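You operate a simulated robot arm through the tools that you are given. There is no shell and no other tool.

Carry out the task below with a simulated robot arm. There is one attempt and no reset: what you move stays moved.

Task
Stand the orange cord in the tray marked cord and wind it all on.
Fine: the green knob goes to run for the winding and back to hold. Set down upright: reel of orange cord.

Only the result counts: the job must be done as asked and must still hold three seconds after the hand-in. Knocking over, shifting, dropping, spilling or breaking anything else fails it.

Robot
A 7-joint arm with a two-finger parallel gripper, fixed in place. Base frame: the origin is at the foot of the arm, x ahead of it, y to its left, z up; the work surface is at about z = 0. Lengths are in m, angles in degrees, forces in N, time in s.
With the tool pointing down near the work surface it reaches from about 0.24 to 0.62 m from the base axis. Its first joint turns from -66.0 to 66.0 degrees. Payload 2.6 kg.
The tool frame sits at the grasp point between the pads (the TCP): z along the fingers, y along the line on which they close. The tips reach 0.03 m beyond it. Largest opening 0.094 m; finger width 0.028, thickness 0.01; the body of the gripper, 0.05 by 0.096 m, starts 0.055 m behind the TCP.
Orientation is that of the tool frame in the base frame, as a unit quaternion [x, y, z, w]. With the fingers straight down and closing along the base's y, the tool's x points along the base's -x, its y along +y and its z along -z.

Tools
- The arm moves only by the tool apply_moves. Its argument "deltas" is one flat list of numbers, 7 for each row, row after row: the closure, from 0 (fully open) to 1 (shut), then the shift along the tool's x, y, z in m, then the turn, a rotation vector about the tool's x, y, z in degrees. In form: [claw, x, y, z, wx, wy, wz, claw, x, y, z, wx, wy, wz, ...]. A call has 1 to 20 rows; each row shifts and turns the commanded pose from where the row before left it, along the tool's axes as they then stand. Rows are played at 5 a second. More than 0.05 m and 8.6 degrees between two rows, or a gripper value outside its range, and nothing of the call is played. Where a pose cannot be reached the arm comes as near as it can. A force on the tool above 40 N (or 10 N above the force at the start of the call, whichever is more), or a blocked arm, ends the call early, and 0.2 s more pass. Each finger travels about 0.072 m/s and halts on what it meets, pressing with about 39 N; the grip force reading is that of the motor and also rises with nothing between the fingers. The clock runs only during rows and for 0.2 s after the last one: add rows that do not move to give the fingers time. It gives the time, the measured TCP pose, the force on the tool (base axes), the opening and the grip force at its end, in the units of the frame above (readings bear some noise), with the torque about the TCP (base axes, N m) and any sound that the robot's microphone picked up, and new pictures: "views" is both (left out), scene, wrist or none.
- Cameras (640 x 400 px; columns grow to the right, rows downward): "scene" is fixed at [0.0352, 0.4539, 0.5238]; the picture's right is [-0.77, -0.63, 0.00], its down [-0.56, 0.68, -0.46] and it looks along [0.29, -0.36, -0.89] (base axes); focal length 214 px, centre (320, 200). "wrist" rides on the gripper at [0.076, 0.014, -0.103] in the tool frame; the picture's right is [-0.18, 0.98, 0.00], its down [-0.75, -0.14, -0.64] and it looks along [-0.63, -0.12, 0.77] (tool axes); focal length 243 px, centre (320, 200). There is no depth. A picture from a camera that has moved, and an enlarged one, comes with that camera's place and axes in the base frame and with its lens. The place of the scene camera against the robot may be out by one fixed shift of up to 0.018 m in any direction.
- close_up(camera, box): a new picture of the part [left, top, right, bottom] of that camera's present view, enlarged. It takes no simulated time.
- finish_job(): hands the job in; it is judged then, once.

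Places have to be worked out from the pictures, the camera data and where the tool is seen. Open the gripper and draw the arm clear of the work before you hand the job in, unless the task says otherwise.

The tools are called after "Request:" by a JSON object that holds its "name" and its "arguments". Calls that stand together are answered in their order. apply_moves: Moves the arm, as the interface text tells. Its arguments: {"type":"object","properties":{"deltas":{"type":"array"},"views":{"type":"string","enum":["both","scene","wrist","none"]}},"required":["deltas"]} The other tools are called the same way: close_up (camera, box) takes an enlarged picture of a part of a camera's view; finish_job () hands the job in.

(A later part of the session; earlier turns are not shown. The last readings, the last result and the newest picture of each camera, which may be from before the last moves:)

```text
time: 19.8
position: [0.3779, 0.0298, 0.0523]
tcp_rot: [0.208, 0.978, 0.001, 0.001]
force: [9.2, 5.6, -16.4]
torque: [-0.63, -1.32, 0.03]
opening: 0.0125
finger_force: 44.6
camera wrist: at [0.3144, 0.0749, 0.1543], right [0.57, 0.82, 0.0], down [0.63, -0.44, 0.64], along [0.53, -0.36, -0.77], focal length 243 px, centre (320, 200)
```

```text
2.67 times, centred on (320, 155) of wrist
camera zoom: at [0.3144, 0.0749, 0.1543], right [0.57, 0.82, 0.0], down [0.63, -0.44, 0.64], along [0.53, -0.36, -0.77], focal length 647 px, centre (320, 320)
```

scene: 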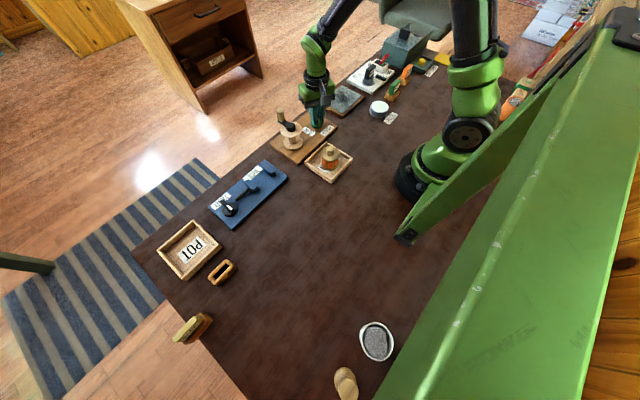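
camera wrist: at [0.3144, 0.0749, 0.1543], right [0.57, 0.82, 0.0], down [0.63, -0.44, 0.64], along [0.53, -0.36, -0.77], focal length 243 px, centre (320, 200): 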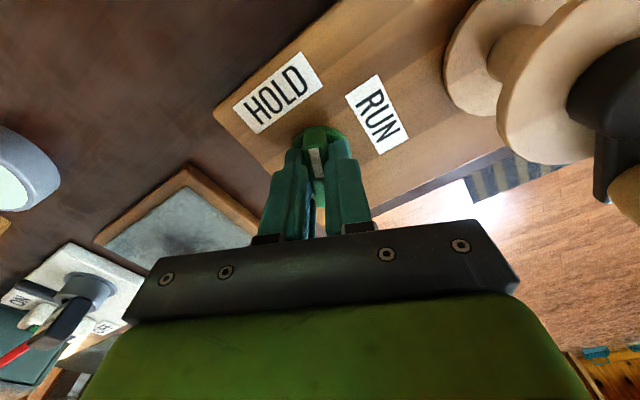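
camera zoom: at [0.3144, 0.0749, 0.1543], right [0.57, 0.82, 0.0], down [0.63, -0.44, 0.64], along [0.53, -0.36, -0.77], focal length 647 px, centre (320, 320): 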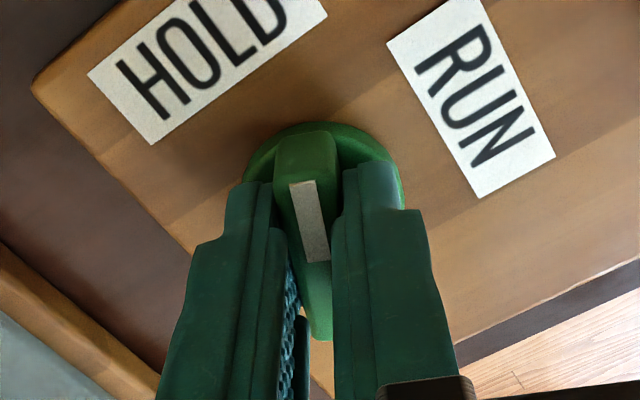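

The knob turns with the hand. I continue another 24°, easing the pose down a hair to relax the vertical pull.

Request:
{"name": "apply_moves", "arguments": {"deltas": [0.95, 0, 0, 0.001, 0, 0, 8, 0.95, 0, 0, 0, 0, 0, 8, 0.95, 0, 0, 0, 0, 0, 8, 0.95, 0, 0, 0, 0, 0, 0]}}

Request:
{"name": "close_up", "arguments": {"camera": "scene", "box": [270, 80, 370, 160]}}

```text
time: 20.8
position: [0.379, 0.0305, 0.0529]
tcp_rot: [0.407, 0.913, 0.002, 0.001]
force: [4.1, 11.2, 19.0]
torque: [-0.29, 0.08, 0.0]
opening: 0.0127
finger_force: 45.1
camera wrist: at [0.3384, 0.0978, 0.1544], right [0.85, 0.52, 0.0], down [0.4, -0.66, 0.64], along [0.34, -0.55, -0.77], focal length 243 px, centre (320, 200)
```

scene: 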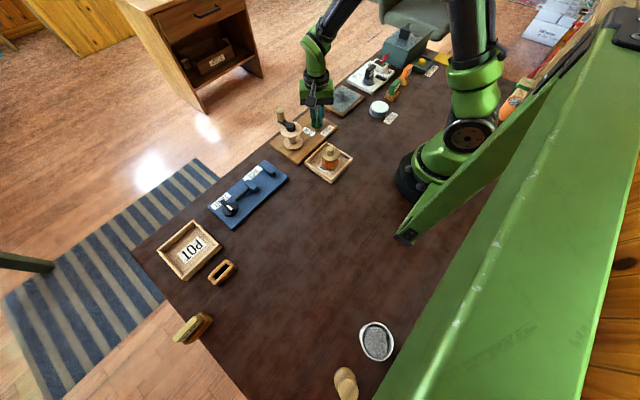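
wrist: 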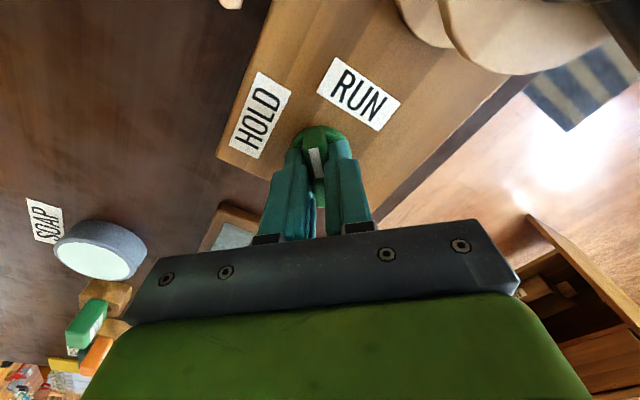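

```text
5.00 times, centred on (320, 120) of scene
camera zoom: at [0.0351, 0.4539, 0.5238], right [-0.77, -0.63, 0.0], down [-0.56, 0.68, -0.46], along [0.29, -0.36, -0.89], focal length 1072 px, centre (320, 600)
```

zoom: 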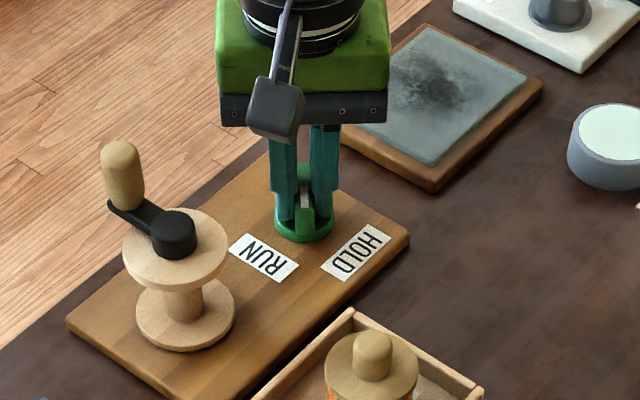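

At 48°. Continuing the remaining ~42°, raising half a millimetre to relax.

Request:
{"name": "apply_moves", "arguments": {"deltas": [0.95, 0, 0, -0.0007, 0, 0, 8, 0.95, 0, 0, 0, 0, 0, 8, 0.95, 0, 0, 0, 0, 0, 8, 0.95, 0, 0, 0, 0, 0, 0], "views": "wrist"}}

Request:
{"name": "close_up", "arguments": {"camera": "scene", "box": [270, 80, 370, 160]}}

```text
time: 21.7
position: [0.3802, 0.0311, 0.052]
tcp_rot: [0.584, 0.812, 0.003, 0.003]
force: [4.7, 0.0, -2.4]
torque: [0.05, 0.86, 0.0]
opening: 0.0128
finger_force: 45.0
stopped in row 4: the force on the tool passed its limit at 43 N (the readings are from after the stop); the commanded pose is now the measured one
camera wrist: at [0.3684, 0.1088, 0.1544], right [0.99, 0.14, 0.01], down [0.1, -0.76, 0.64], along [0.09, -0.63, -0.77], focal length 243 px, centre (320, 200)
```

wrist: 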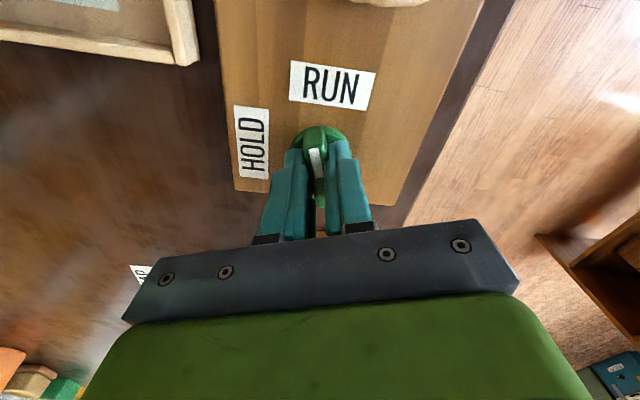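

```text
5.00 times, centred on (320, 120) of scene
camera zoom: at [0.0352, 0.4539, 0.5238], right [-0.77, -0.63, 0.0], down [-0.56, 0.68, -0.46], along [0.29, -0.36, -0.89], focal length 1072 px, centre (320, 600)
```

zoom: 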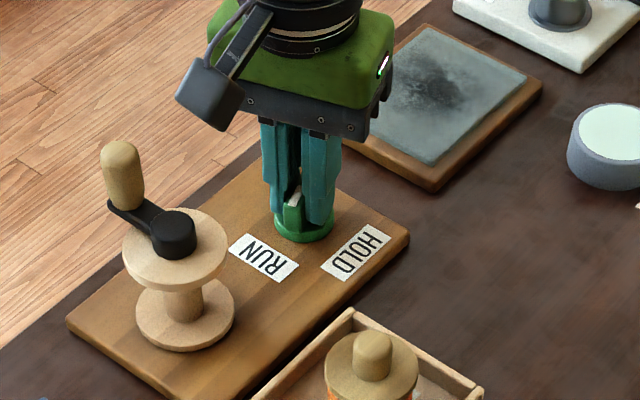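

Stopped at 71.5° due to side load from a slight off-axis grip; the pose has reset and the stress is gone. I turn the rest gently.

Request:
{"name": "apply_moves", "arguments": {"deltas": [0.95, 0, 0, 0, 0, 0, 5, 0.95, 0, 0, 0, 0, 0, 5, 0.95, 0, 0, 0, 0, 0, 4, 0.95, 0, 0, 0, 0, 0, 0], "views": "wrist"}}

Request:
{"name": "close_up", "arguments": {"camera": "scene", "box": [270, 80, 370, 160]}}

```text
time: 22.7
position: [0.3791, 0.0322, 0.0524]
tcp_rot: [0.679, 0.734, 0.004, 0.004]
force: [16.5, -0.6, -13.0]
torque: [-1.31, 0.46, 0.04]
opening: 0.013
finger_force: 44.7
camera wrist: at [0.3875, 0.1094, 0.1545], right [0.99, -0.11, 0.01], down [-0.09, -0.76, 0.64], along [-0.06, -0.64, -0.77], focal length 243 px, centre (320, 200)
```

wrist: 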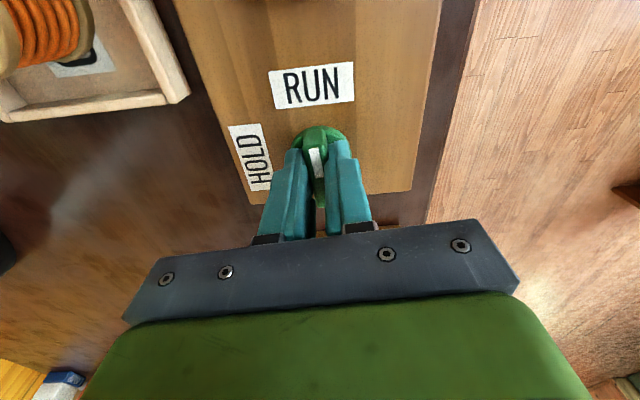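

```text
5.00 times, centred on (320, 120) of scene
camera zoom: at [0.0352, 0.454, 0.5237], right [-0.77, -0.63, 0.0], down [-0.56, 0.68, -0.46], along [0.29, -0.36, -0.89], focal length 1072 px, centre (320, 600)
```

zoom: 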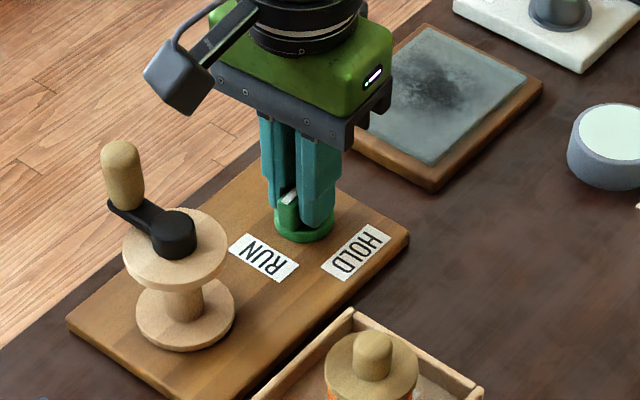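

At 85.5°. I turn the last ~5°.

Request:
{"name": "apply_moves", "arguments": {"deltas": [0.95, 0, 0, 0, 0, 0, 3, 0.95, 0, 0, 0, 0, 0, 2.5, 0.95, 0, 0, 0, 0, 0, 0], "views": "wrist"}}

Request:
{"name": "close_up", "arguments": {"camera": "wrist", "box": [200, 40, 400, 190]}}

```text
time: 23.5
position: [0.3798, 0.0321, 0.0525]
tcp_rot: [0.713, 0.701, 0.003, 0.003]
force: [16.5, -3.4, -9.7]
torque: [-0.15, 0.58, 1.21]
opening: 0.0129
finger_force: 45.6
camera wrist: at [0.3949, 0.1082, 0.1546], right [0.98, -0.2, 0.01], down [-0.16, -0.75, 0.64], along [-0.12, -0.63, -0.77], focal length 243 px, centre (320, 200)
```

wrist: 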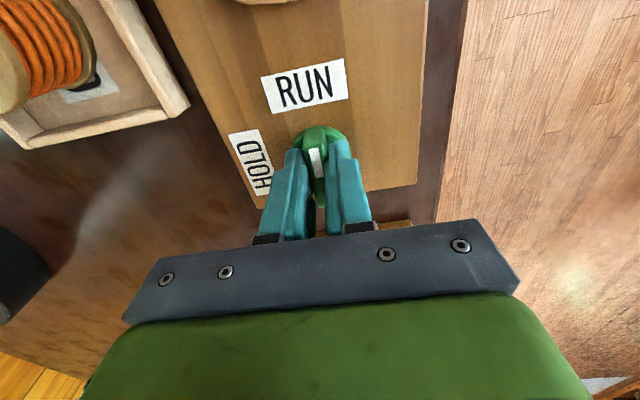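

```text
2.67 times, centred on (300, 115) of wrist
camera zoom: at [0.3949, 0.1082, 0.1546], right [0.98, -0.2, 0.01], down [-0.16, -0.75, 0.64], along [-0.12, -0.63, -0.77], focal length 647 px, centre (373, 427)
```

zoom: 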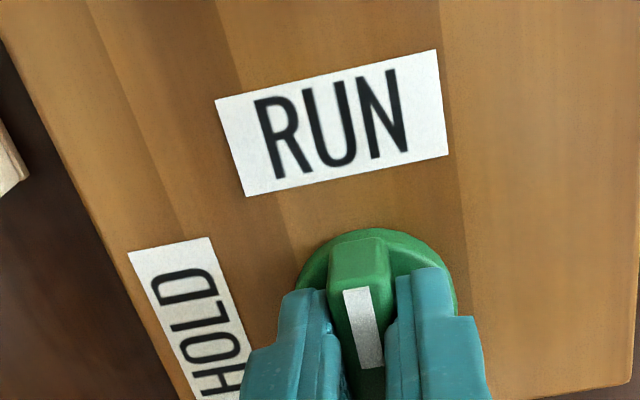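

Torque about z rose to 1.2 Nm: the knob is at its RUN stop (91°). I release and rise straight up.

Request:
{"name": "apply_moves", "arguments": {"deltas": [0.95, 0, 0, 0, 0, 0, -1, 0.8, 0, 0, 0, 0, 0, 0, 0.6, 0, 0, 0, 0, 0, 0, 0.5, 0, 0, 0, 0, 0, 0, 0.5, 0, 0, -0.02, 0, 0, 0, 0.5, 0, 0, -0.03, 0, 0, 0, 0.5, 0, 0, -0.04, 0, 0, 0, 0.5, 0, 0, -0.04, 0, 0, 0, 0.5, 0, 0, 0, 0, 0, 0]}}

Request:
{"name": "close_up", "arguments": {"camera": "scene", "box": [260, 90, 380, 190]}}

Request:
{"name": "close_up", "arguments": {"camera": "wrist", "box": [200, 0, 420, 170]}}

```text
time: 25.5
position: [0.374, 0.0313, 0.182]
tcp_rot: [0.707, 0.707, 0.002, 0.002]
force: [0.1, 0.7, 0.4]
torque: [0.01, -0.02, 0.01]
opening: 0.0471
finger_force: 0.0
camera wrist: at [0.388, 0.107, 0.2837], right [0.98, -0.18, 0.01], down [-0.15, -0.75, 0.64], along [-0.11, -0.63, -0.77], focal length 243 px, centre (320, 200)
```

scene: 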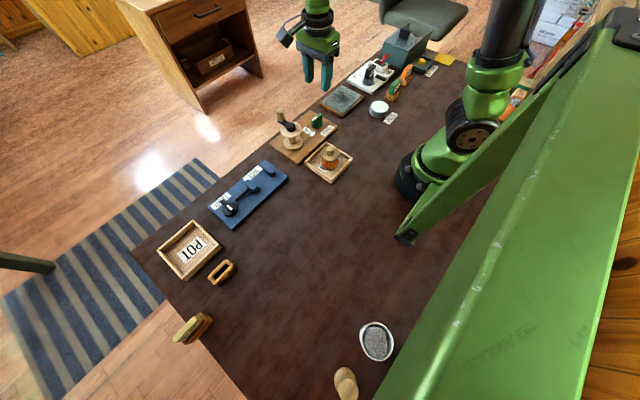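
wrist: 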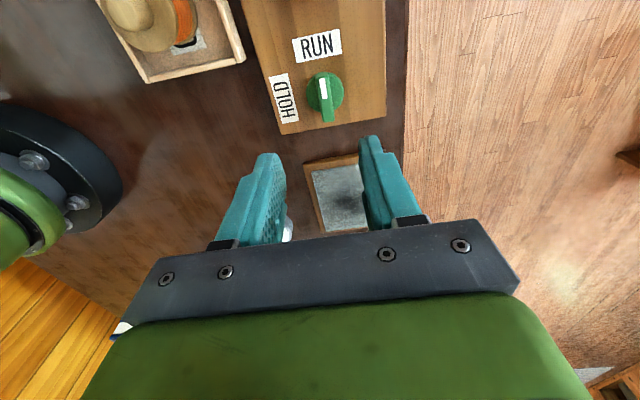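

```text
4.00 times, centred on (320, 140) of scene
camera zoom: at [0.0352, 0.4539, 0.5238], right [-0.77, -0.63, 0.0], down [-0.56, 0.68, -0.46], along [0.29, -0.36, -0.89], focal length 858 px, centre (320, 440)
```

zoom: 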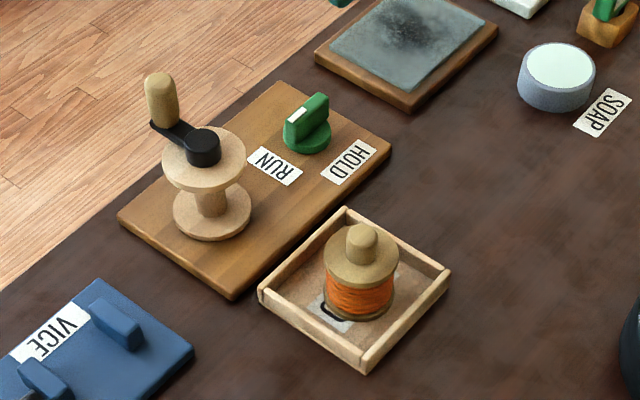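

```text
2.35 times, centred on (310, 85) of wrist
camera zoom: at [0.388, 0.107, 0.2837], right [0.98, -0.18, 0.01], down [-0.15, -0.75, 0.64], along [-0.11, -0.63, -0.77], focal length 571 px, centre (344, 471)
```

zoom: 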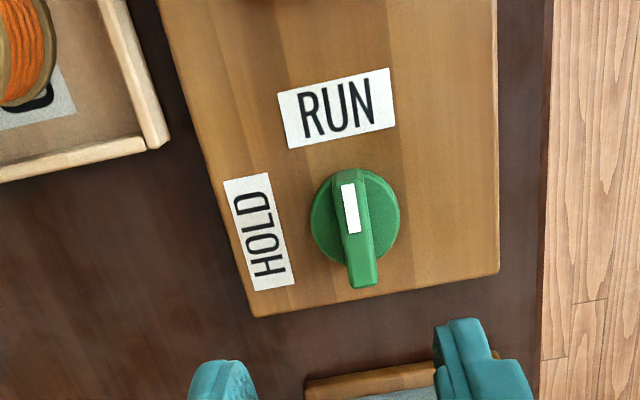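

The mark now points to RUN and stays. Next the crank: I turn the wrist back to its first orientation while rising, and go over the crank for a precise look.

Request:
{"name": "apply_moves", "arguments": {"deltas": [0.9, 0, 0, -0.004, 0, 0, -7.5, 0.9, 0, 0, -0.004, 0, 0, -7.5, 0.9, 0, 0, -0.004, 0, 0, -7.5, 0.9, 0, 0, -0.004, 0, 0, -7.5, 0.9, 0, 0, -0.004, 0, 0, -7.5, 0.9, 0, 0, -0.004, 0, 0, -7.5, 0.9, 0, 0, -0.004, 0, 0, -7.5, 0.9, 0, 0, -0.004, 0, 0, -7.5, 0.9, 0, 0, -0.004, 0, 0, -7.5, 0.9, 0, 0, -0.004, 0, 0, -7.5, 0.9, 0, 0, 0, 0, 0, -7.5, 0.9, 0, 0, 0, 0, 0, -7.5, 1, -0.007, 0.035, 0, 0, 0, 0, 1, -0.007, 0.035, 0, 0, 0, 0, 1, -0.007, 0.035, 0, 0, 0, 0, 1, -0.007, 0.035, 0, 0, 0, 0, 1, 0, 0, 0, 0, 0, 0]}}

Request:
{"name": "close_up", "arguments": {"camera": "wrist", "box": [220, 50, 420, 200]}}

```text
time: 29.1
position: [0.406, 0.1701, 0.2221]
tcp_rot: [0.001, 1.0, 0.001, 0.004]
force: [0.2, -1.1, -0.2]
torque: [-0.02, 0.02, 0.0]
opening: 0.0
finger_force: 32.7
camera wrist: at [0.3299, 0.1846, 0.3235], right [0.18, 0.98, 0.0], down [0.75, -0.14, 0.65], along [0.64, -0.12, -0.76], focal length 243 px, centre (320, 200)
```

scene: 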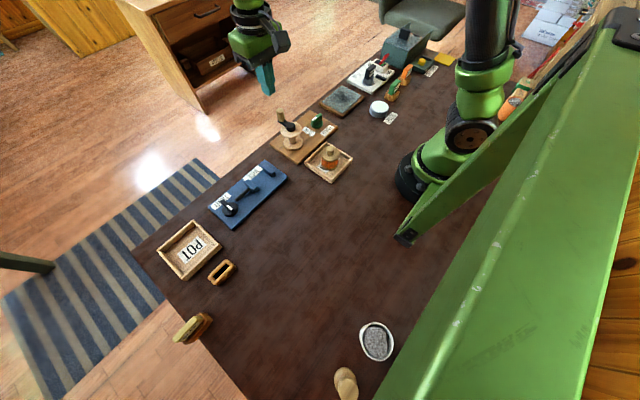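
wrist: 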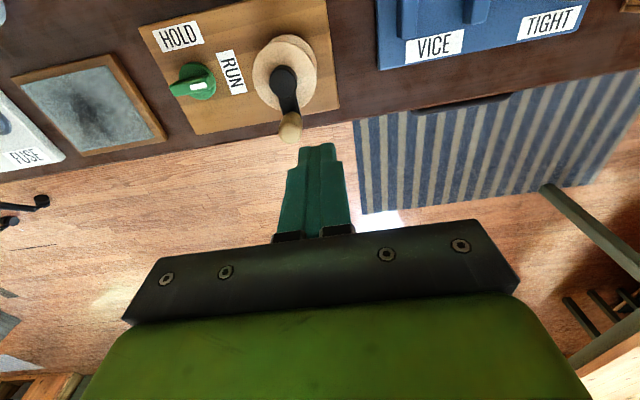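

```text
2.67 times, centred on (320, 125) of wrist
camera zoom: at [0.3299, 0.1846, 0.3235], right [0.18, 0.98, 0.0], down [0.75, -0.14, 0.65], along [0.64, -0.12, -0.76], focal length 647 px, centre (320, 400)
```

zoom: 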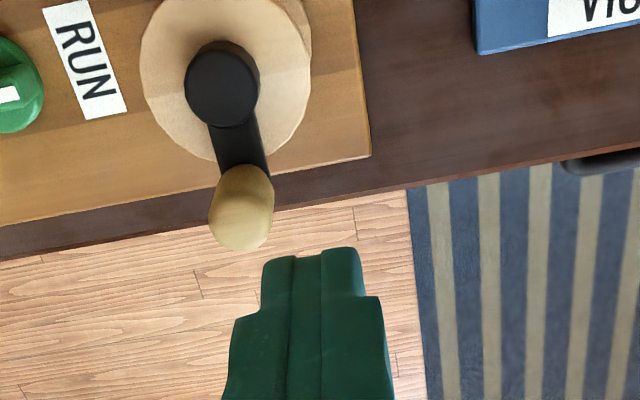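

Hub axis ≈(0.384, 0.140) with top z 0.08; handle ≈(0.4215, 0.140), radius ~0.0115, top z 0.11. I plan to push the handle around with the closed fingertips on a circle of the same radius. First I descend behind (+y of) the handle with tips at z≈0.088.

Request:
{"name": "apply_moves", "arguments": {"deltas": [1, -0.0037, 0.0006, 0.03, 0, 0, 0, 1, 0, 0, 0.03, 0, 0, 0, 1, 0, 0, 0.025, 0, 0, 0, 1, 0, 0, 0.018, 0, 0, 0, 1, 0, 0, 0, 0, 0, 0]}}

Request:
{"name": "close_up", "arguments": {"camera": "wrist", "box": [220, 80, 420, 230]}}

Request:
{"name": "close_up", "arguments": {"camera": "scene", "box": [250, 80, 370, 180]}}

```text
time: 30.3
position: [0.4101, 0.1704, 0.1179]
tcp_rot: [0.001, 1.0, 0.001, 0.003]
force: [-0.1, -0.6, 0.4]
torque: [-0.03, 0.0, 0.03]
opening: 0.0
finger_force: 33.6
camera wrist: at [0.3338, 0.1847, 0.2199], right [0.19, 0.98, 0.0], down [0.75, -0.14, 0.65], along [0.64, -0.12, -0.76], focal length 243 px, centre (320, 200)
```

scene: 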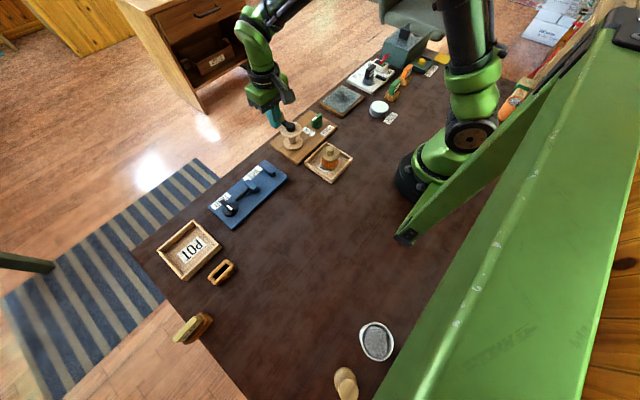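
wrist: 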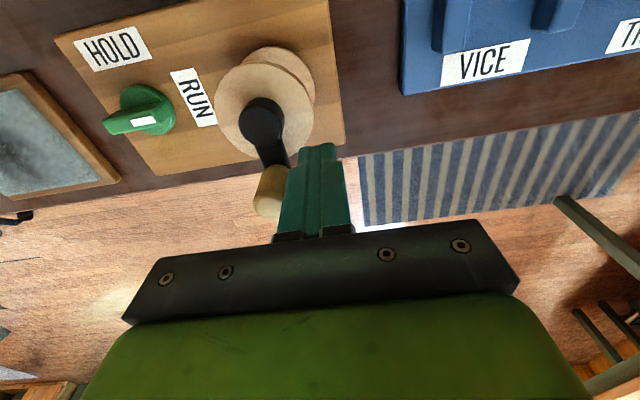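

```text
2.67 times, centred on (320, 155) of wrist
camera zoom: at [0.3338, 0.1847, 0.2199], right [0.19, 0.98, 0.0], down [0.75, -0.14, 0.65], along [0.64, -0.12, -0.76], focal length 647 px, centre (320, 320)
```

zoom: 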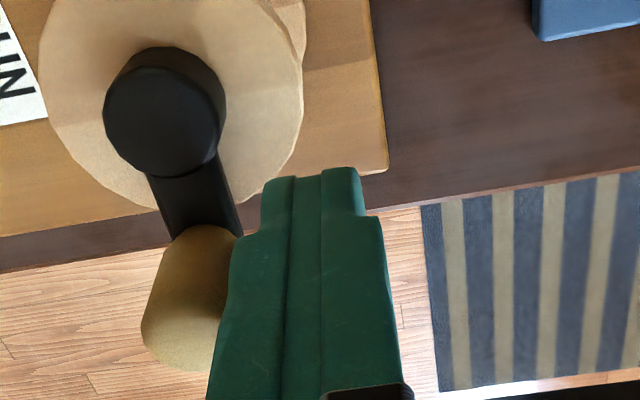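

```text
4.00 times, centred on (310, 130) of scene
camera zoom: at [0.0352, 0.4539, 0.5238], right [-0.77, -0.63, 0.0], down [-0.56, 0.68, -0.46], along [0.29, -0.36, -0.89], focal length 858 px, centre (360, 480)
```

zoom: 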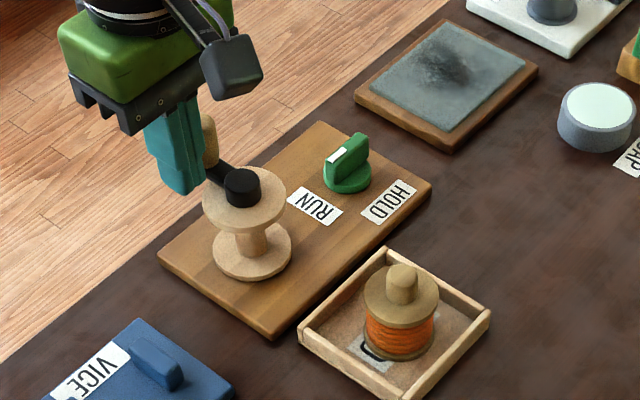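

The fingertips are beside the handle, a few mm clear. I push it clockwise (towards -y) through about a quarter turn and watch the forces and the cord.

Request:
{"name": "apply_moves", "arguments": {"deltas": [1, -0.0071, -0.0077, 0, 0, 0, 0, 1, -0.0048, -0.0092, 0, 0, 0, 0, 1, -0.0022, -0.0102, 0, 0, 0, 0, 1, 0.0004, -0.0104, 0, 0, 0, 0, 1, 0.0031, -0.01, 0, 0, 0, 0, 1, 0.0057, -0.0088, 0, 0, 0, 0, 1, 0, 0, 0, 0, 0, 0]}}

Request:
{"name": "close_up", "arguments": {"camera": "wrist", "box": [220, 80, 420, 230]}}

Request:
{"name": "close_up", "arguments": {"camera": "scene", "box": [250, 80, 370, 180]}}

```text
time: 31.9
position: [0.4156, 0.1165, 0.121]
tcp_rot: [0.0, 1.0, 0.001, 0.004]
force: [0.2, -0.7, -0.5]
torque: [-0.01, 0.01, 0.02]
opening: 0.0
finger_force: 33.1
camera wrist: at [0.3393, 0.1308, 0.2217], right [0.18, 0.98, 0.0], down [0.75, -0.14, 0.65], along [0.64, -0.12, -0.76], focal length 243 px, centre (320, 200)
```

scene: 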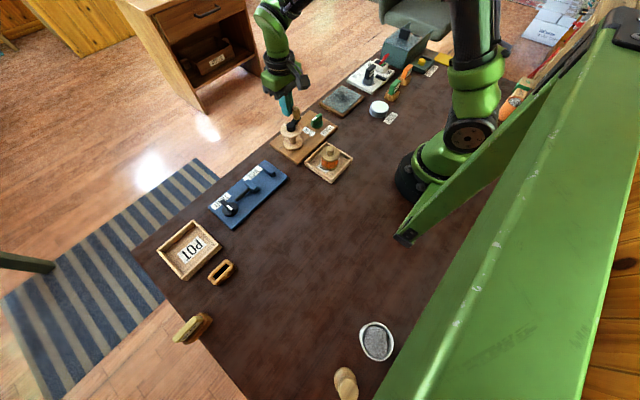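
wrist: 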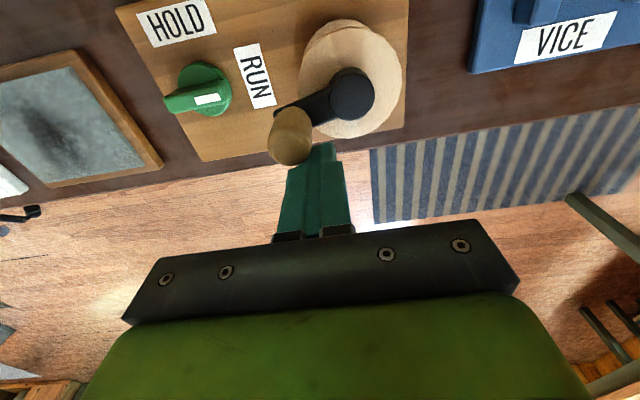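

```text
2.67 times, centred on (320, 155) of wrist
camera zoom: at [0.3393, 0.1308, 0.2217], right [0.18, 0.98, 0.0], down [0.75, -0.14, 0.65], along [0.64, -0.12, -0.76], focal length 647 px, centre (320, 320)
```

zoom: 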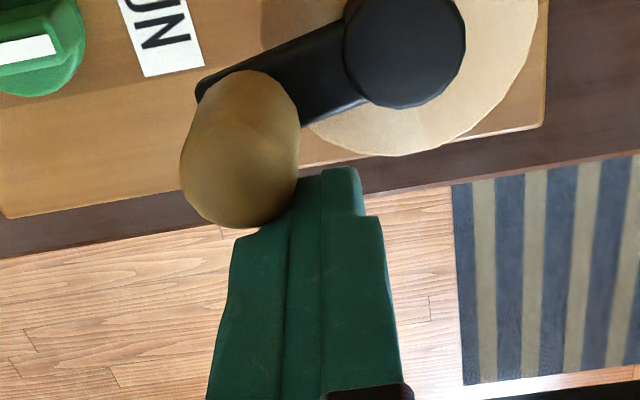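

```text
4.00 times, centred on (310, 130) of scene
camera zoom: at [0.0352, 0.4539, 0.5238], right [-0.77, -0.63, 0.0], down [-0.56, 0.68, -0.46], along [0.29, -0.36, -0.89], focal length 858 px, centre (360, 480)
```

zoom: 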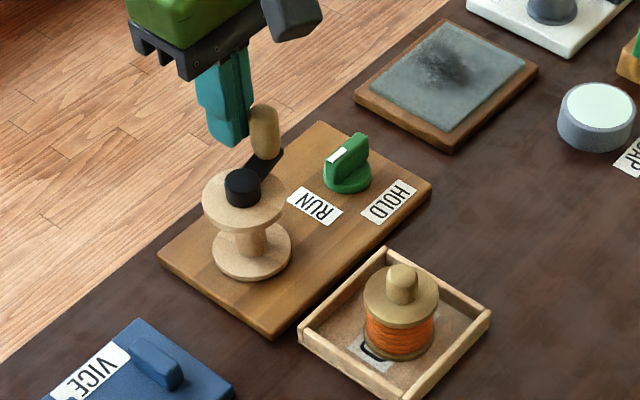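

The crank turns freely with almost no load. I continue clockwise through a full revolution.

Request:
{"name": "apply_moves", "arguments": {"deltas": [1, 0.0094, -0.0082, 0, 0, 0, 0, 1, 0.0115, -0.0049, 0, 0, 0, 0, 1, 0.0125, -0.0011, 0, 0, 0, 0, 1, 0.0122, 0.0028, 0, 0, 0, 0, 1, 0.0107, 0.0065, 0, 0, 0, 0, 1, 0.0082, 0.0094, 0, 0, 0, 0, 1, 0.0049, 0.0115, 0, 0, 0, 0, 1, 0.0011, 0.0125, 0, 0, 0, 0, 1, -0.0028, 0.0121, 0, 0, 0, 0, 1, -0.0065, 0.0107, 0, 0, 0, 0, 1, -0.0094, 0.0082, 0, 0, 0, 0, 1, -0.0115, 0.0049, 0, 0, 0, 0, 1, -0.0125, 0.0011, 0, 0, 0, 0, 1, -0.0122, -0.0028, 0, 0, 0, 0, 1, -0.0107, -0.0065, 0, 0, 0, 0, 1, -0.0082, -0.0094, 0, 0, 0, 0, 1, -0.0049, -0.0115, 0, 0, 0, 0, 1, -0.0011, -0.0125, 0, 0, 0, 0, 1, 0.0028, -0.0121, 0, 0, 0, 0, 1, 0.0065, -0.0107, 0, 0, 0, 0]}}

Request:
{"name": "close_up", "arguments": {"camera": "wrist", "box": [220, 80, 420, 230]}}

Request:
{"name": "close_up", "arguments": {"camera": "scene", "box": [250, 80, 370, 180]}}

```text
time: 36.1
position: [0.4178, 0.115, 0.1198]
tcp_rot: [0.001, 1.0, 0.001, 0.003]
force: [0.5, 0.2, 0.8]
torque: [-0.02, -0.01, -0.02]
opening: 0.0002
finger_force: 33.2
camera wrist: at [0.3398, 0.1296, 0.2212], right [0.18, 0.98, 0.0], down [0.75, -0.14, 0.65], along [0.64, -0.12, -0.76], focal length 243 px, centre (320, 200)
```

scene: 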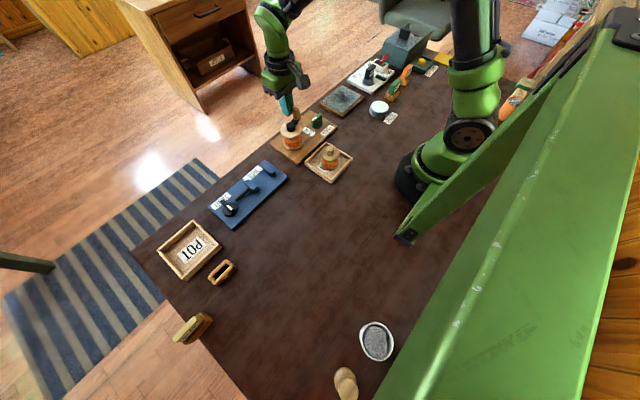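
wrist: 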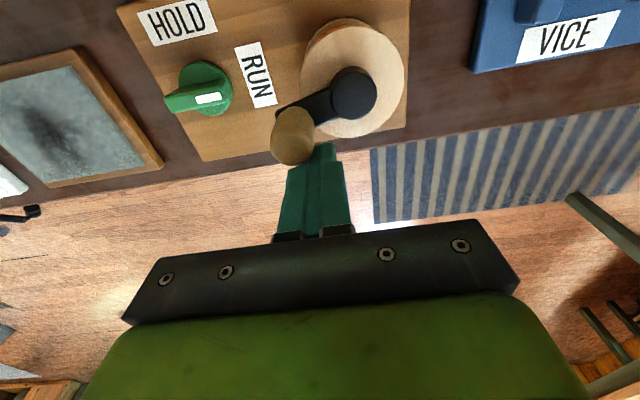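

```text
2.67 times, centred on (320, 155) of wrist
camera zoom: at [0.3398, 0.1296, 0.2212], right [0.18, 0.98, 0.0], down [0.75, -0.14, 0.65], along [0.64, -0.12, -0.76], focal length 647 px, centre (320, 320)
```

zoom: 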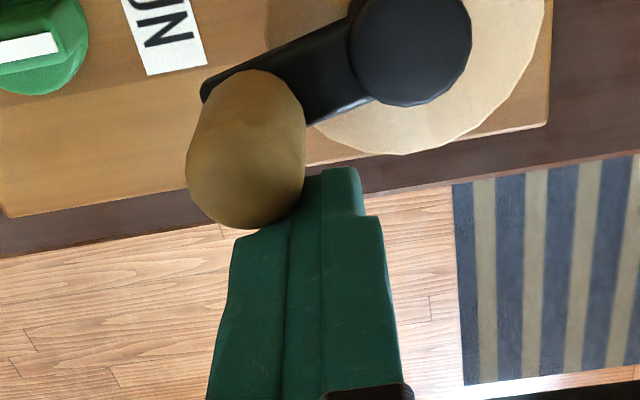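

```text
4.00 times, centred on (310, 130) of scene
camera zoom: at [0.0352, 0.4539, 0.5238], right [-0.77, -0.63, 0.0], down [-0.56, 0.68, -0.46], along [0.29, -0.36, -0.89], focal length 858 px, centre (360, 480)
```

zoom: 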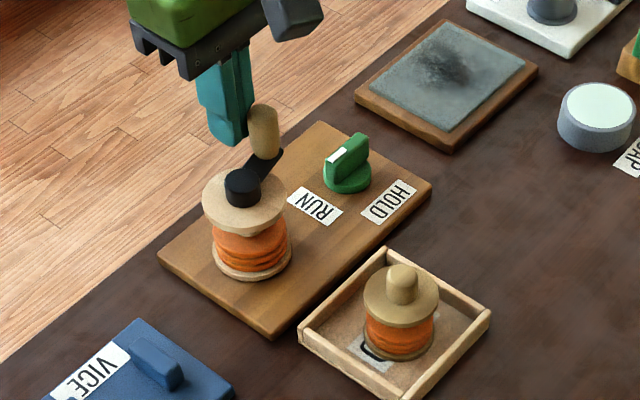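

Orange cord is now on the winder, so clockwise is right. I look closely to see how much is left on the reel.

Request:
{"name": "close_up", "arguments": {"camera": "scene", "box": [270, 110, 370, 180]}}

```text
5.71 times, centred on (320, 145) of scene
camera zoom: at [0.0352, 0.4539, 0.5238], right [-0.77, -0.63, 0.0], down [-0.56, 0.68, -0.46], along [0.29, -0.36, -0.89], focal length 1226 px, centre (320, 514)
```

zoom: 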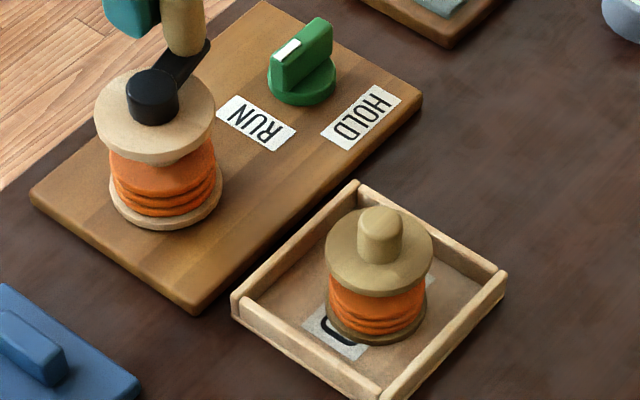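

The winder carries several wraps and the reel still shows cord. I wind another full revolution.

Request:
{"name": "apply_moves", "arguments": {"deltas": [1, 0.0094, -0.0082, 0, 0, 0, 0, 1, 0.0115, -0.0049, 0, 0, 0, 0, 1, 0.0125, -0.0011, 0, 0, 0, 0, 1, 0.0122, 0.0028, 0, 0, 0, 0, 1, 0.0107, 0.0065, 0, 0, 0, 0, 1, 0.0082, 0.0094, 0, 0, 0, 0, 1, 0.0049, 0.0115, 0, 0, 0, 0, 1, 0.0011, 0.0125, 0, 0, 0, 0, 1, -0.0028, 0.0121, 0, 0, 0, 0, 1, -0.0065, 0.0107, 0, 0, 0, 0, 1, -0.0094, 0.0082, 0, 0, 0, 0, 1, -0.0115, 0.0049, 0, 0, 0, 0, 1, -0.0125, 0.0011, 0, 0, 0, 0, 1, -0.0122, -0.0028, 0, 0, 0, 0, 1, -0.0107, -0.0065, 0, 0, 0, 0, 1, -0.0082, -0.0094, 0, 0, 0, 0, 1, -0.0049, -0.0115, 0, 0, 0, 0, 1, -0.0011, -0.0125, 0, 0, 0, 0, 1, 0.0028, -0.0121, 0, 0, 0, 0, 1, 0.0065, -0.0107, 0, 0, 0, 0], "views": "scene"}}

Request:
{"name": "close_up", "arguments": {"camera": "scene", "box": [270, 110, 370, 180]}}

```text
time: 39.8
position: [0.4208, 0.1592, 0.1209]
tcp_rot: [-0.008, 1.0, 0.011, 0.002]
force: [0.9, 4.2, -1.1]
torque: [0.04, -0.01, 0.02]
opening: 0.0003
finger_force: 33.4
stopped in row 18: the force on the tool passed its limit at 49 N (the readings are from after the stop); the commanded pose is now the measured one
```

scene: 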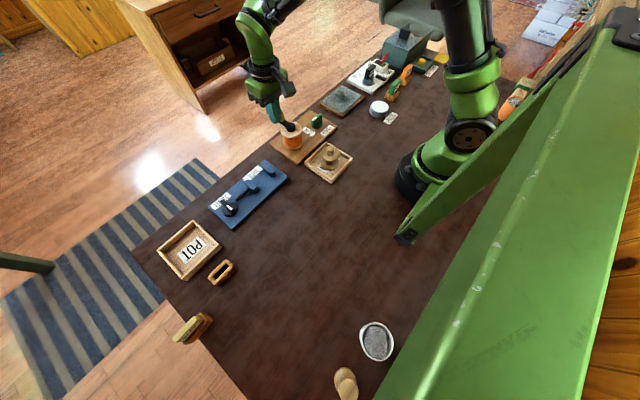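

```text
5.71 times, centred on (320, 145) of scene
camera zoom: at [0.0352, 0.4539, 0.5238], right [-0.77, -0.63, 0.0], down [-0.56, 0.68, -0.46], along [0.29, -0.36, -0.89], focal length 1226 px, centre (320, 514)
```

zoom: 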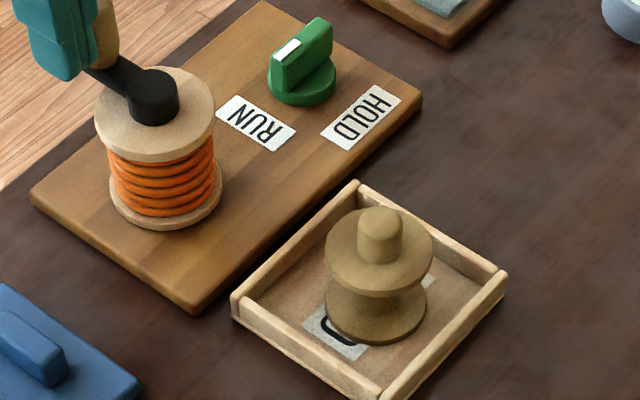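

The crank hit its end stop after two turns; the reel is bare and the winder full. I press gently once more to confirm it's at the end.

Request:
{"name": "apply_moves", "arguments": {"deltas": [1, 0, -0.002, 0, 0, 0, 0, 1, 0, -0.002, 0, 0, 0, 0], "views": "wrist"}}

Request:
{"name": "close_up", "arguments": {"camera": "wrist", "box": [220, 80, 420, 230]}}

```text
time: 40.4
position: [0.4216, 0.1595, 0.1207]
tcp_rot: [-0.011, 1.0, 0.013, 0.002]
force: [10.9, 27.2, -4.8]
torque: [0.25, -0.08, 0.09]
opening: 0.0
finger_force: 33.5
camera wrist: at [0.3444, 0.1693, 0.2233], right [0.16, 0.99, 0.03], down [0.75, -0.14, 0.64], along [0.64, -0.08, -0.77], focal length 243 px, centre (320, 200)
```

wrist: 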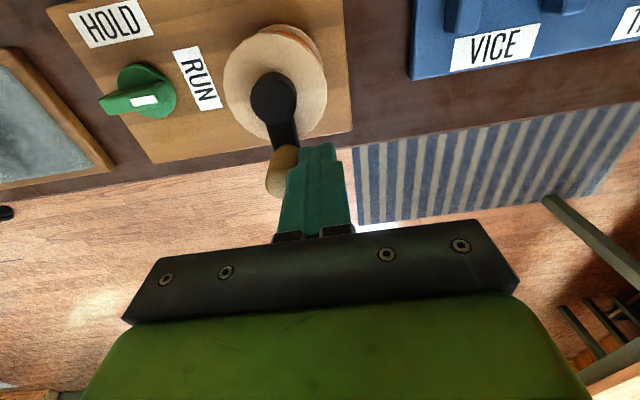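

```text
2.67 times, centred on (320, 155) of wrist
camera zoom: at [0.3444, 0.1693, 0.2233], right [0.16, 0.99, 0.03], down [0.75, -0.14, 0.64], along [0.64, -0.08, -0.77], focal length 647 px, centre (320, 320)
```

zoom: 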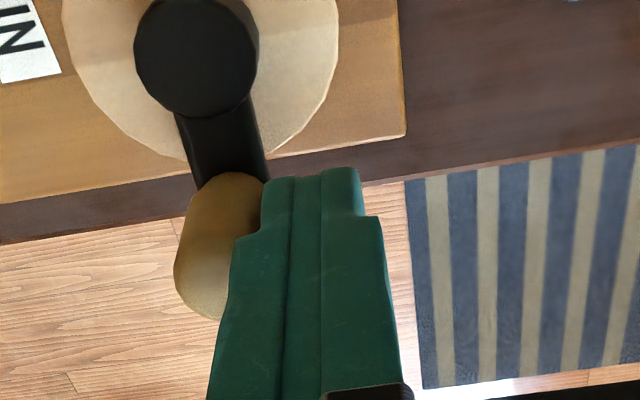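

Firm stop, winding complete. I back off the handle, rise, correct the small tilt, and go over the knob turning the wrist +90° to line up with the bar in its RUN position.

Request:
{"name": "apply_moves", "arguments": {"deltas": [1, 0, 0.004, 0, 0, 0, 0, 1, 0, 0.005, 0, 0, 0, 0, 1, 0, 0, -0.03, 1.26, 0, 0.9, 1, 0, 0, -0.03, 0, 0, 0, 1, 0, 0, -0.03, 0, 0, 0, 0.8, 0.014, -0.045, 0, 0, 0, 0, 0.6, 0.014, -0.046, 0, 0, 0, 0, 0.5, 0.014, -0.046, 0, 0, 0, 0, 0.5, 0, 0, 0, 0, 0, 7.5, 0.5, 0, 0, 0, 0, 0, 7.5, 0.5, 0, 0, 0, 0, 0, 7.5, 0.5, 0, 0, 0, 0, 0, 7.5, 0.5, 0, 0, 0, 0, 0, 7.5, 0.5, 0, 0, 0, 0, 0, 7.5, 0.5, 0, 0, 0, 0, 0, 7.5, 0.5, 0, 0, 0, 0, 0, 7.5, 0.5, 0, 0, 0, 0, 0, 7.5, 0.5, 0, 0, 0, 0, 0, 7.5, 0.5, 0, 0, 0, 0, 0, 7.5, 0.5, 0, 0, 0, 0, 0, 7.5]}}

Request:
{"name": "close_up", "arguments": {"camera": "scene", "box": [270, 80, 370, 180]}}

```text
time: 44.6
position: [0.3791, 0.0262, 0.212]
tcp_rot: [0.708, 0.706, 0.0, 0.0]
force: [-0.1, -0.4, 0.5]
torque: [0.02, -0.01, -0.02]
opening: 0.0471
finger_force: 0.0
camera wrist: at [0.3938, 0.1027, 0.3136], right [0.98, -0.19, 0.0], down [-0.15, -0.75, 0.64], along [-0.12, -0.63, -0.77], focal length 243 px, centre (320, 200)
```

scene: 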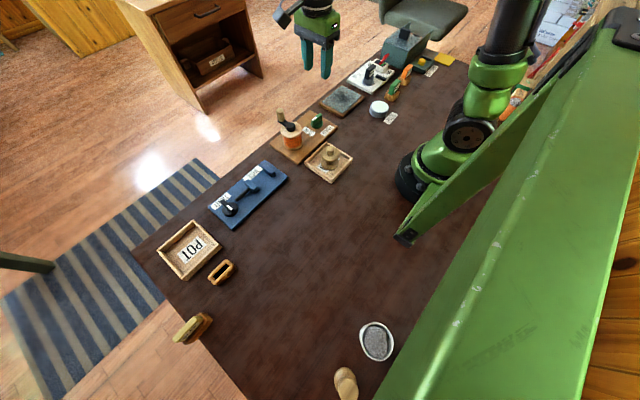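
wrist: 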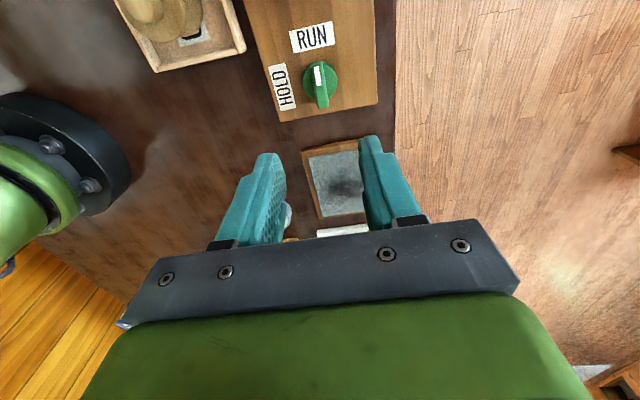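

```text
4.00 times, centred on (320, 130) of scene
camera zoom: at [0.0352, 0.4539, 0.5238], right [-0.77, -0.63, 0.0], down [-0.56, 0.68, -0.46], along [0.29, -0.36, -0.89], focal length 858 px, centre (320, 480)
```

zoom: 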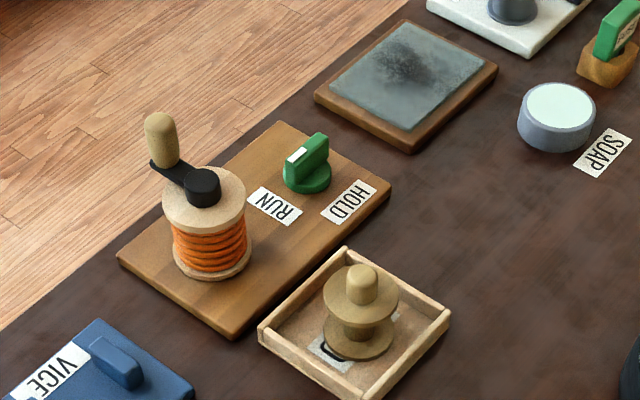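

The cord is all on the winder, the reel stands upright. I lower over the knob with the fingers closing along x.

Request:
{"name": "apply_moves", "arguments": {"deltas": [0.4, 0.0043, 0.0004, 0.035, 0, 0, 0, 0.4, 0, 0, 0.035, 0, 0, 0, 0.4, 0, 0, 0.035, 0, 0, 0, 0.4, 0, 0, 0.02, 0, 0, 0, 0.4, 0, 0, 0, 0, 0, 0]}}

Request:
{"name": "close_up", "arguments": {"camera": "wrist", "box": [220, 80, 420, 230]}}

Request:
{"name": "close_up", "arguments": {"camera": "scene", "box": [270, 80, 370, 160]}}

```text
time: 45.8
position: [0.3792, 0.0302, 0.0881]
tcp_rot: [0.708, 0.706, 0.001, 0.001]
force: [-0.4, 0.4, -0.4]
torque: [0.01, 0.0, 0.02]
opening: 0.0564
finger_force: 0.0
camera wrist: at [0.393, 0.1068, 0.1896], right [0.98, -0.19, 0.0], down [-0.14, -0.75, 0.64], along [-0.12, -0.63, -0.77], focal length 243 px, centre (320, 200)
```

scene: 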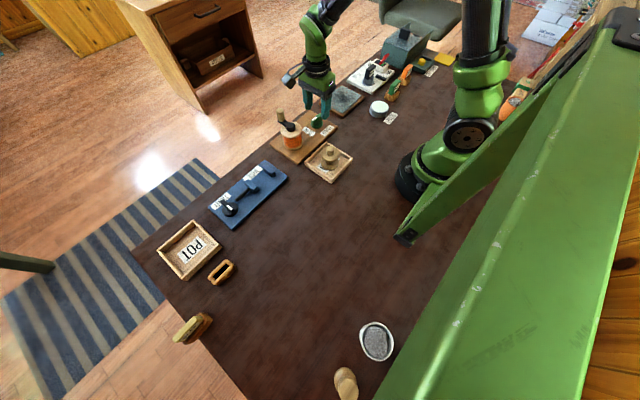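
wrist: 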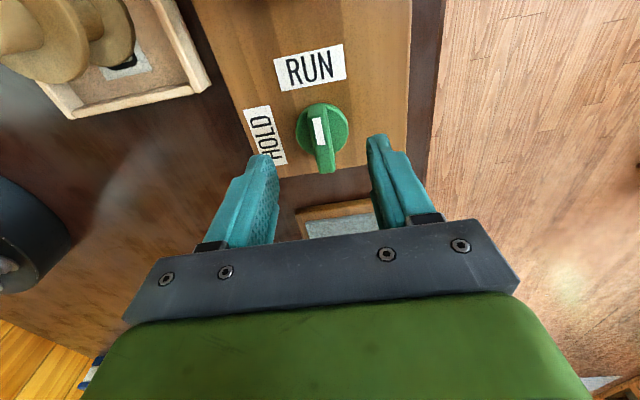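

```text
2.67 times, centred on (320, 155) of wrist
camera zoom: at [0.393, 0.1068, 0.1896], right [0.98, -0.19, 0.0], down [-0.14, -0.75, 0.64], along [-0.12, -0.63, -0.77], focal length 647 px, centre (320, 320)
```

zoom: 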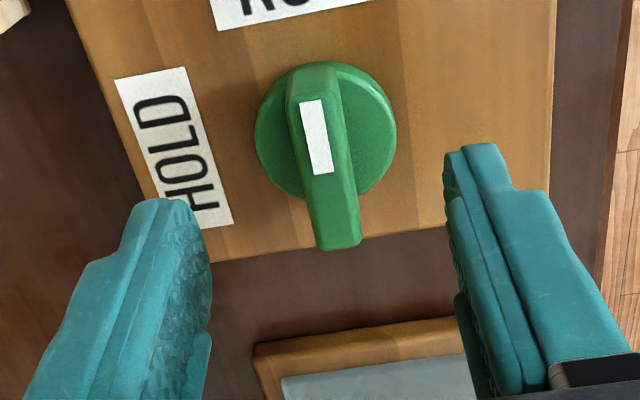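

```text
5.00 times, centred on (320, 120) of scene
camera zoom: at [0.0352, 0.4539, 0.5238], right [-0.77, -0.63, 0.0], down [-0.56, 0.68, -0.46], along [0.29, -0.36, -0.89], focal length 1072 px, centre (320, 600)
```

zoom: 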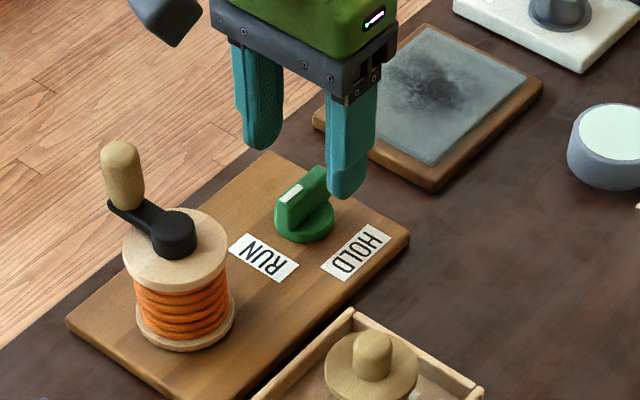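

The knob axis is at about (0.380, 0.0315). I lower to z≈0.0525 and close on the bar.

Request:
{"name": "apply_moves", "arguments": {"deltas": [0.4, 0.0012, 0.0008, 0.015, 0, 0, 0, 0.4, 0, 0, 0.012, 0, 0, 0, 0.4, 0, 0, 0.0085, 0, 0, 0, 0.4, 0, 0, 0, 0, 0, 0, 0.7, 0, 0, 0, 0, 0, 0, 0.95, 0, 0, 0, 0, 0, 0, 0.95, 0, 0, 0, 0, 0, 0, 0.95, 0, 0, 0, 0, 0, 0, 0.95, 0, 0, 0, 0, 0, 0], "views": "wrist"}}

Request:
{"name": "close_up", "arguments": {"camera": "wrist", "box": [220, 80, 420, 230]}}

```text
time: 47.8
position: [0.3804, 0.0325, 0.05]
tcp_rot: [0.707, 0.707, 0.001, 0.003]
force: [19.8, 1.0, -12.4]
torque: [-0.02, 0.42, 0.01]
opening: 0.0129
finger_force: 44.8
camera wrist: at [0.3941, 0.1073, 0.1534], right [0.98, -0.18, 0.01], down [-0.14, -0.75, 0.64], along [-0.11, -0.63, -0.77], focal length 243 px, centre (320, 200)
```

wrist: 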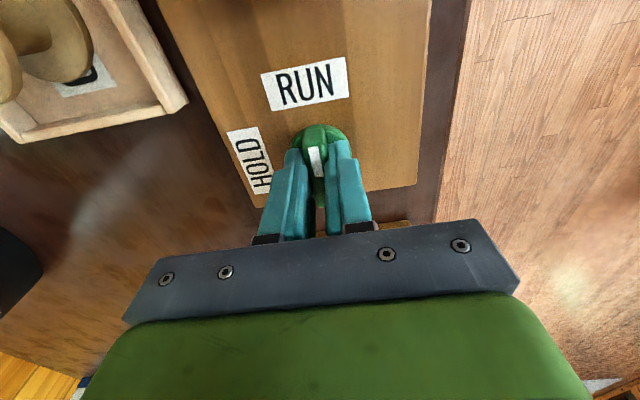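

```text
2.67 times, centred on (320, 155) of wrist
camera zoom: at [0.3941, 0.1073, 0.1534], right [0.98, -0.18, 0.01], down [-0.14, -0.75, 0.64], along [-0.11, -0.63, -0.77], focal length 647 px, centre (320, 320)
```

zoom: 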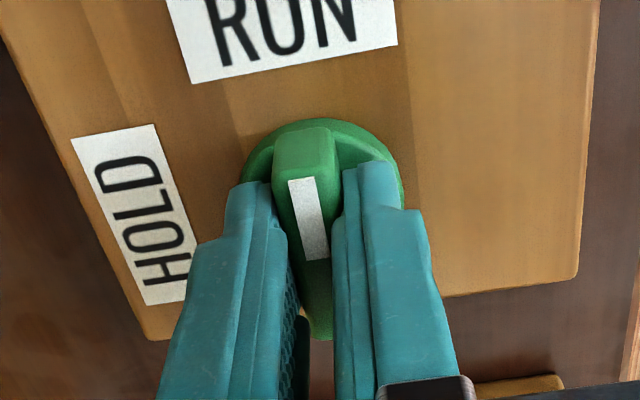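

Gripped; there's a side force of 20 N, so I shift 1.5 mm in +x and 1 mm down to relax, then start turning back (-z) 24°.

Request:
{"name": "apply_moves", "arguments": {"deltas": [0.95, 0, 0.0015, 0.001, 0, 0, 0, 0.95, 0, 0, 0, 0, 0, -6, 0.95, 0, 0, 0, 0, 0, -6, 0.95, 0, 0, 0, 0, 0, -6, 0.95, 0, 0, 0, 0, 0, -6, 0.95, 0, 0, 0, 0, 0, 0], "views": "wrist"}}

```text
time: 48.5
position: [0.3799, 0.0304, 0.051]
tcp_rot: [0.673, 0.739, 0.001, -0.001]
force: [-2.2, 0.0, 2.6]
torque: [0.05, -0.03, 0.03]
opening: 0.0129
finger_force: 45.3
stopped in row 3: the force on the tool passed its limit at 43 N (the readings are from after the stop); the commanded pose is now the measured one
camera wrist: at [0.3876, 0.1081, 0.1534], right [1.0, -0.09, 0.0], down [-0.07, -0.76, 0.64], along [-0.06, -0.64, -0.77], focal length 243 px, centre (320, 200)
```

wrist: 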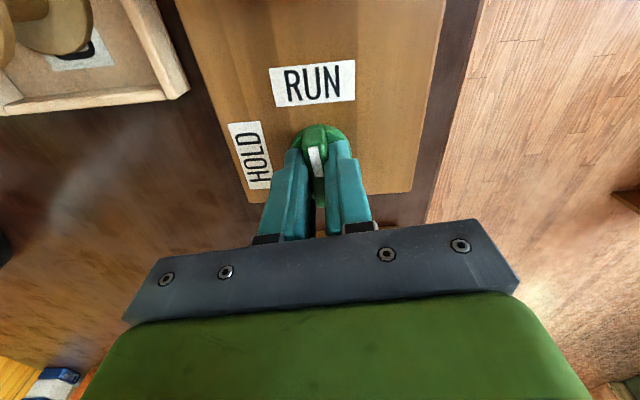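

The load reset; at 84.6° now. I go on turning back in smaller chunks.

Request:
{"name": "apply_moves", "arguments": {"deltas": [0.95, 0, 0, 0, 0, 0, -5, 0.95, 0, 0, 0, 0, 0, -5, 0.95, 0, 0, 0, 0, 0, -5, 0.95, 0, 0, 0, 0, 0, -5, 0.95, 0, 0, 0, 0, 0, 0], "views": "wrist"}}

```text
time: 49.6
position: [0.3792, 0.0309, 0.051]
tcp_rot: [0.534, 0.845, 0.0, -0.001]
force: [-13.2, 1.9, 11.9]
torque: [-0.4, -0.2, 0.01]
opening: 0.0127
finger_force: 45.2
camera wrist: at [0.3606, 0.1057, 0.1535], right [0.97, 0.25, 0.0], down [0.2, -0.74, 0.64], along [0.16, -0.62, -0.77], focal length 243 px, centre (320, 200)
```

wrist: 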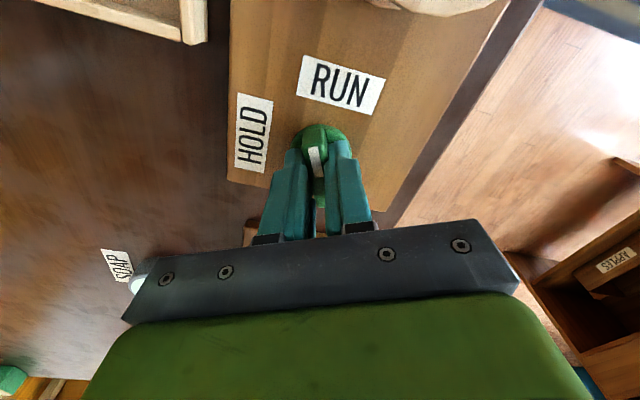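

At 64.6°; I ease the commanded pose along the reaction force and turn another 30°.

Request:
{"name": "apply_moves", "arguments": {"deltas": [0.95, 0.0003, -0.0007, -0.0008, 0, 0, -5, 0.95, 0, 0, 0, 0, 0, -5, 0.95, 0, 0, 0, 0, 0, -5, 0.95, 0, 0, 0, 0, 0, -5, 0.95, 0, 0, 0, 0, 0, -5, 0.95, 0, 0, 0, 0, 0, -5, 0.95, 0, 0, 0, 0, 0, 0], "views": "wrist"}}

```text
time: 51.4
position: [0.3784, 0.0302, 0.0514]
tcp_rot: [0.296, 0.955, -0.001, 0.0]
force: [2.2, -0.1, -3.3]
torque: [0.5, 0.3, 0.0]
opening: 0.013
finger_force: 45.1
stopped in row 7: the force on the tool passed its limit at 41 N (the readings are from after the stop); the commanded pose is now the measured one
camera wrist: at [0.3252, 0.0856, 0.1534], right [0.71, 0.71, 0.0], down [0.54, -0.54, 0.64], along [0.45, -0.46, -0.77], focal length 243 px, centre (320, 200)
```

wrist: 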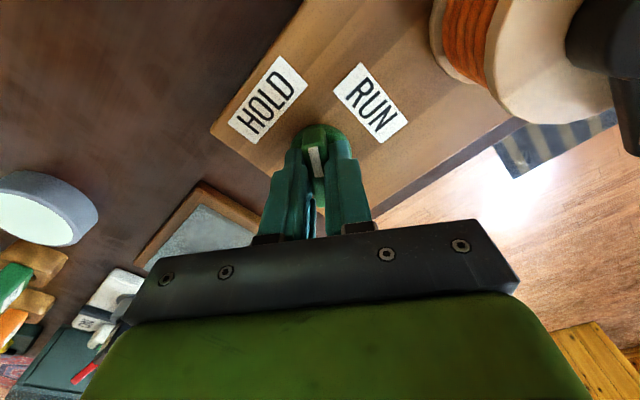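

At 34.4°, stress released again. Next 20°.

Request:
{"name": "apply_moves", "arguments": {"deltas": [0.95, 0, 0, 0, 0, 0, -5, 0.95, 0, 0, 0, 0, 0, -5, 0.95, 0, 0, 0, 0, 0, -5, 0.95, 0, 0, 0, 0, 0, -5, 0.95, 0, 0, 0, 0, 0, 0], "views": "none"}}

```text
time: 52.6
position: [0.3788, 0.03, 0.0522]
tcp_rot: [0.125, 0.992, -0.001, -0.002]
force: [-1.5, 2.1, -14.8]
torque: [0.08, -0.87, 0.01]
opening: 0.0129
finger_force: 45.2
```

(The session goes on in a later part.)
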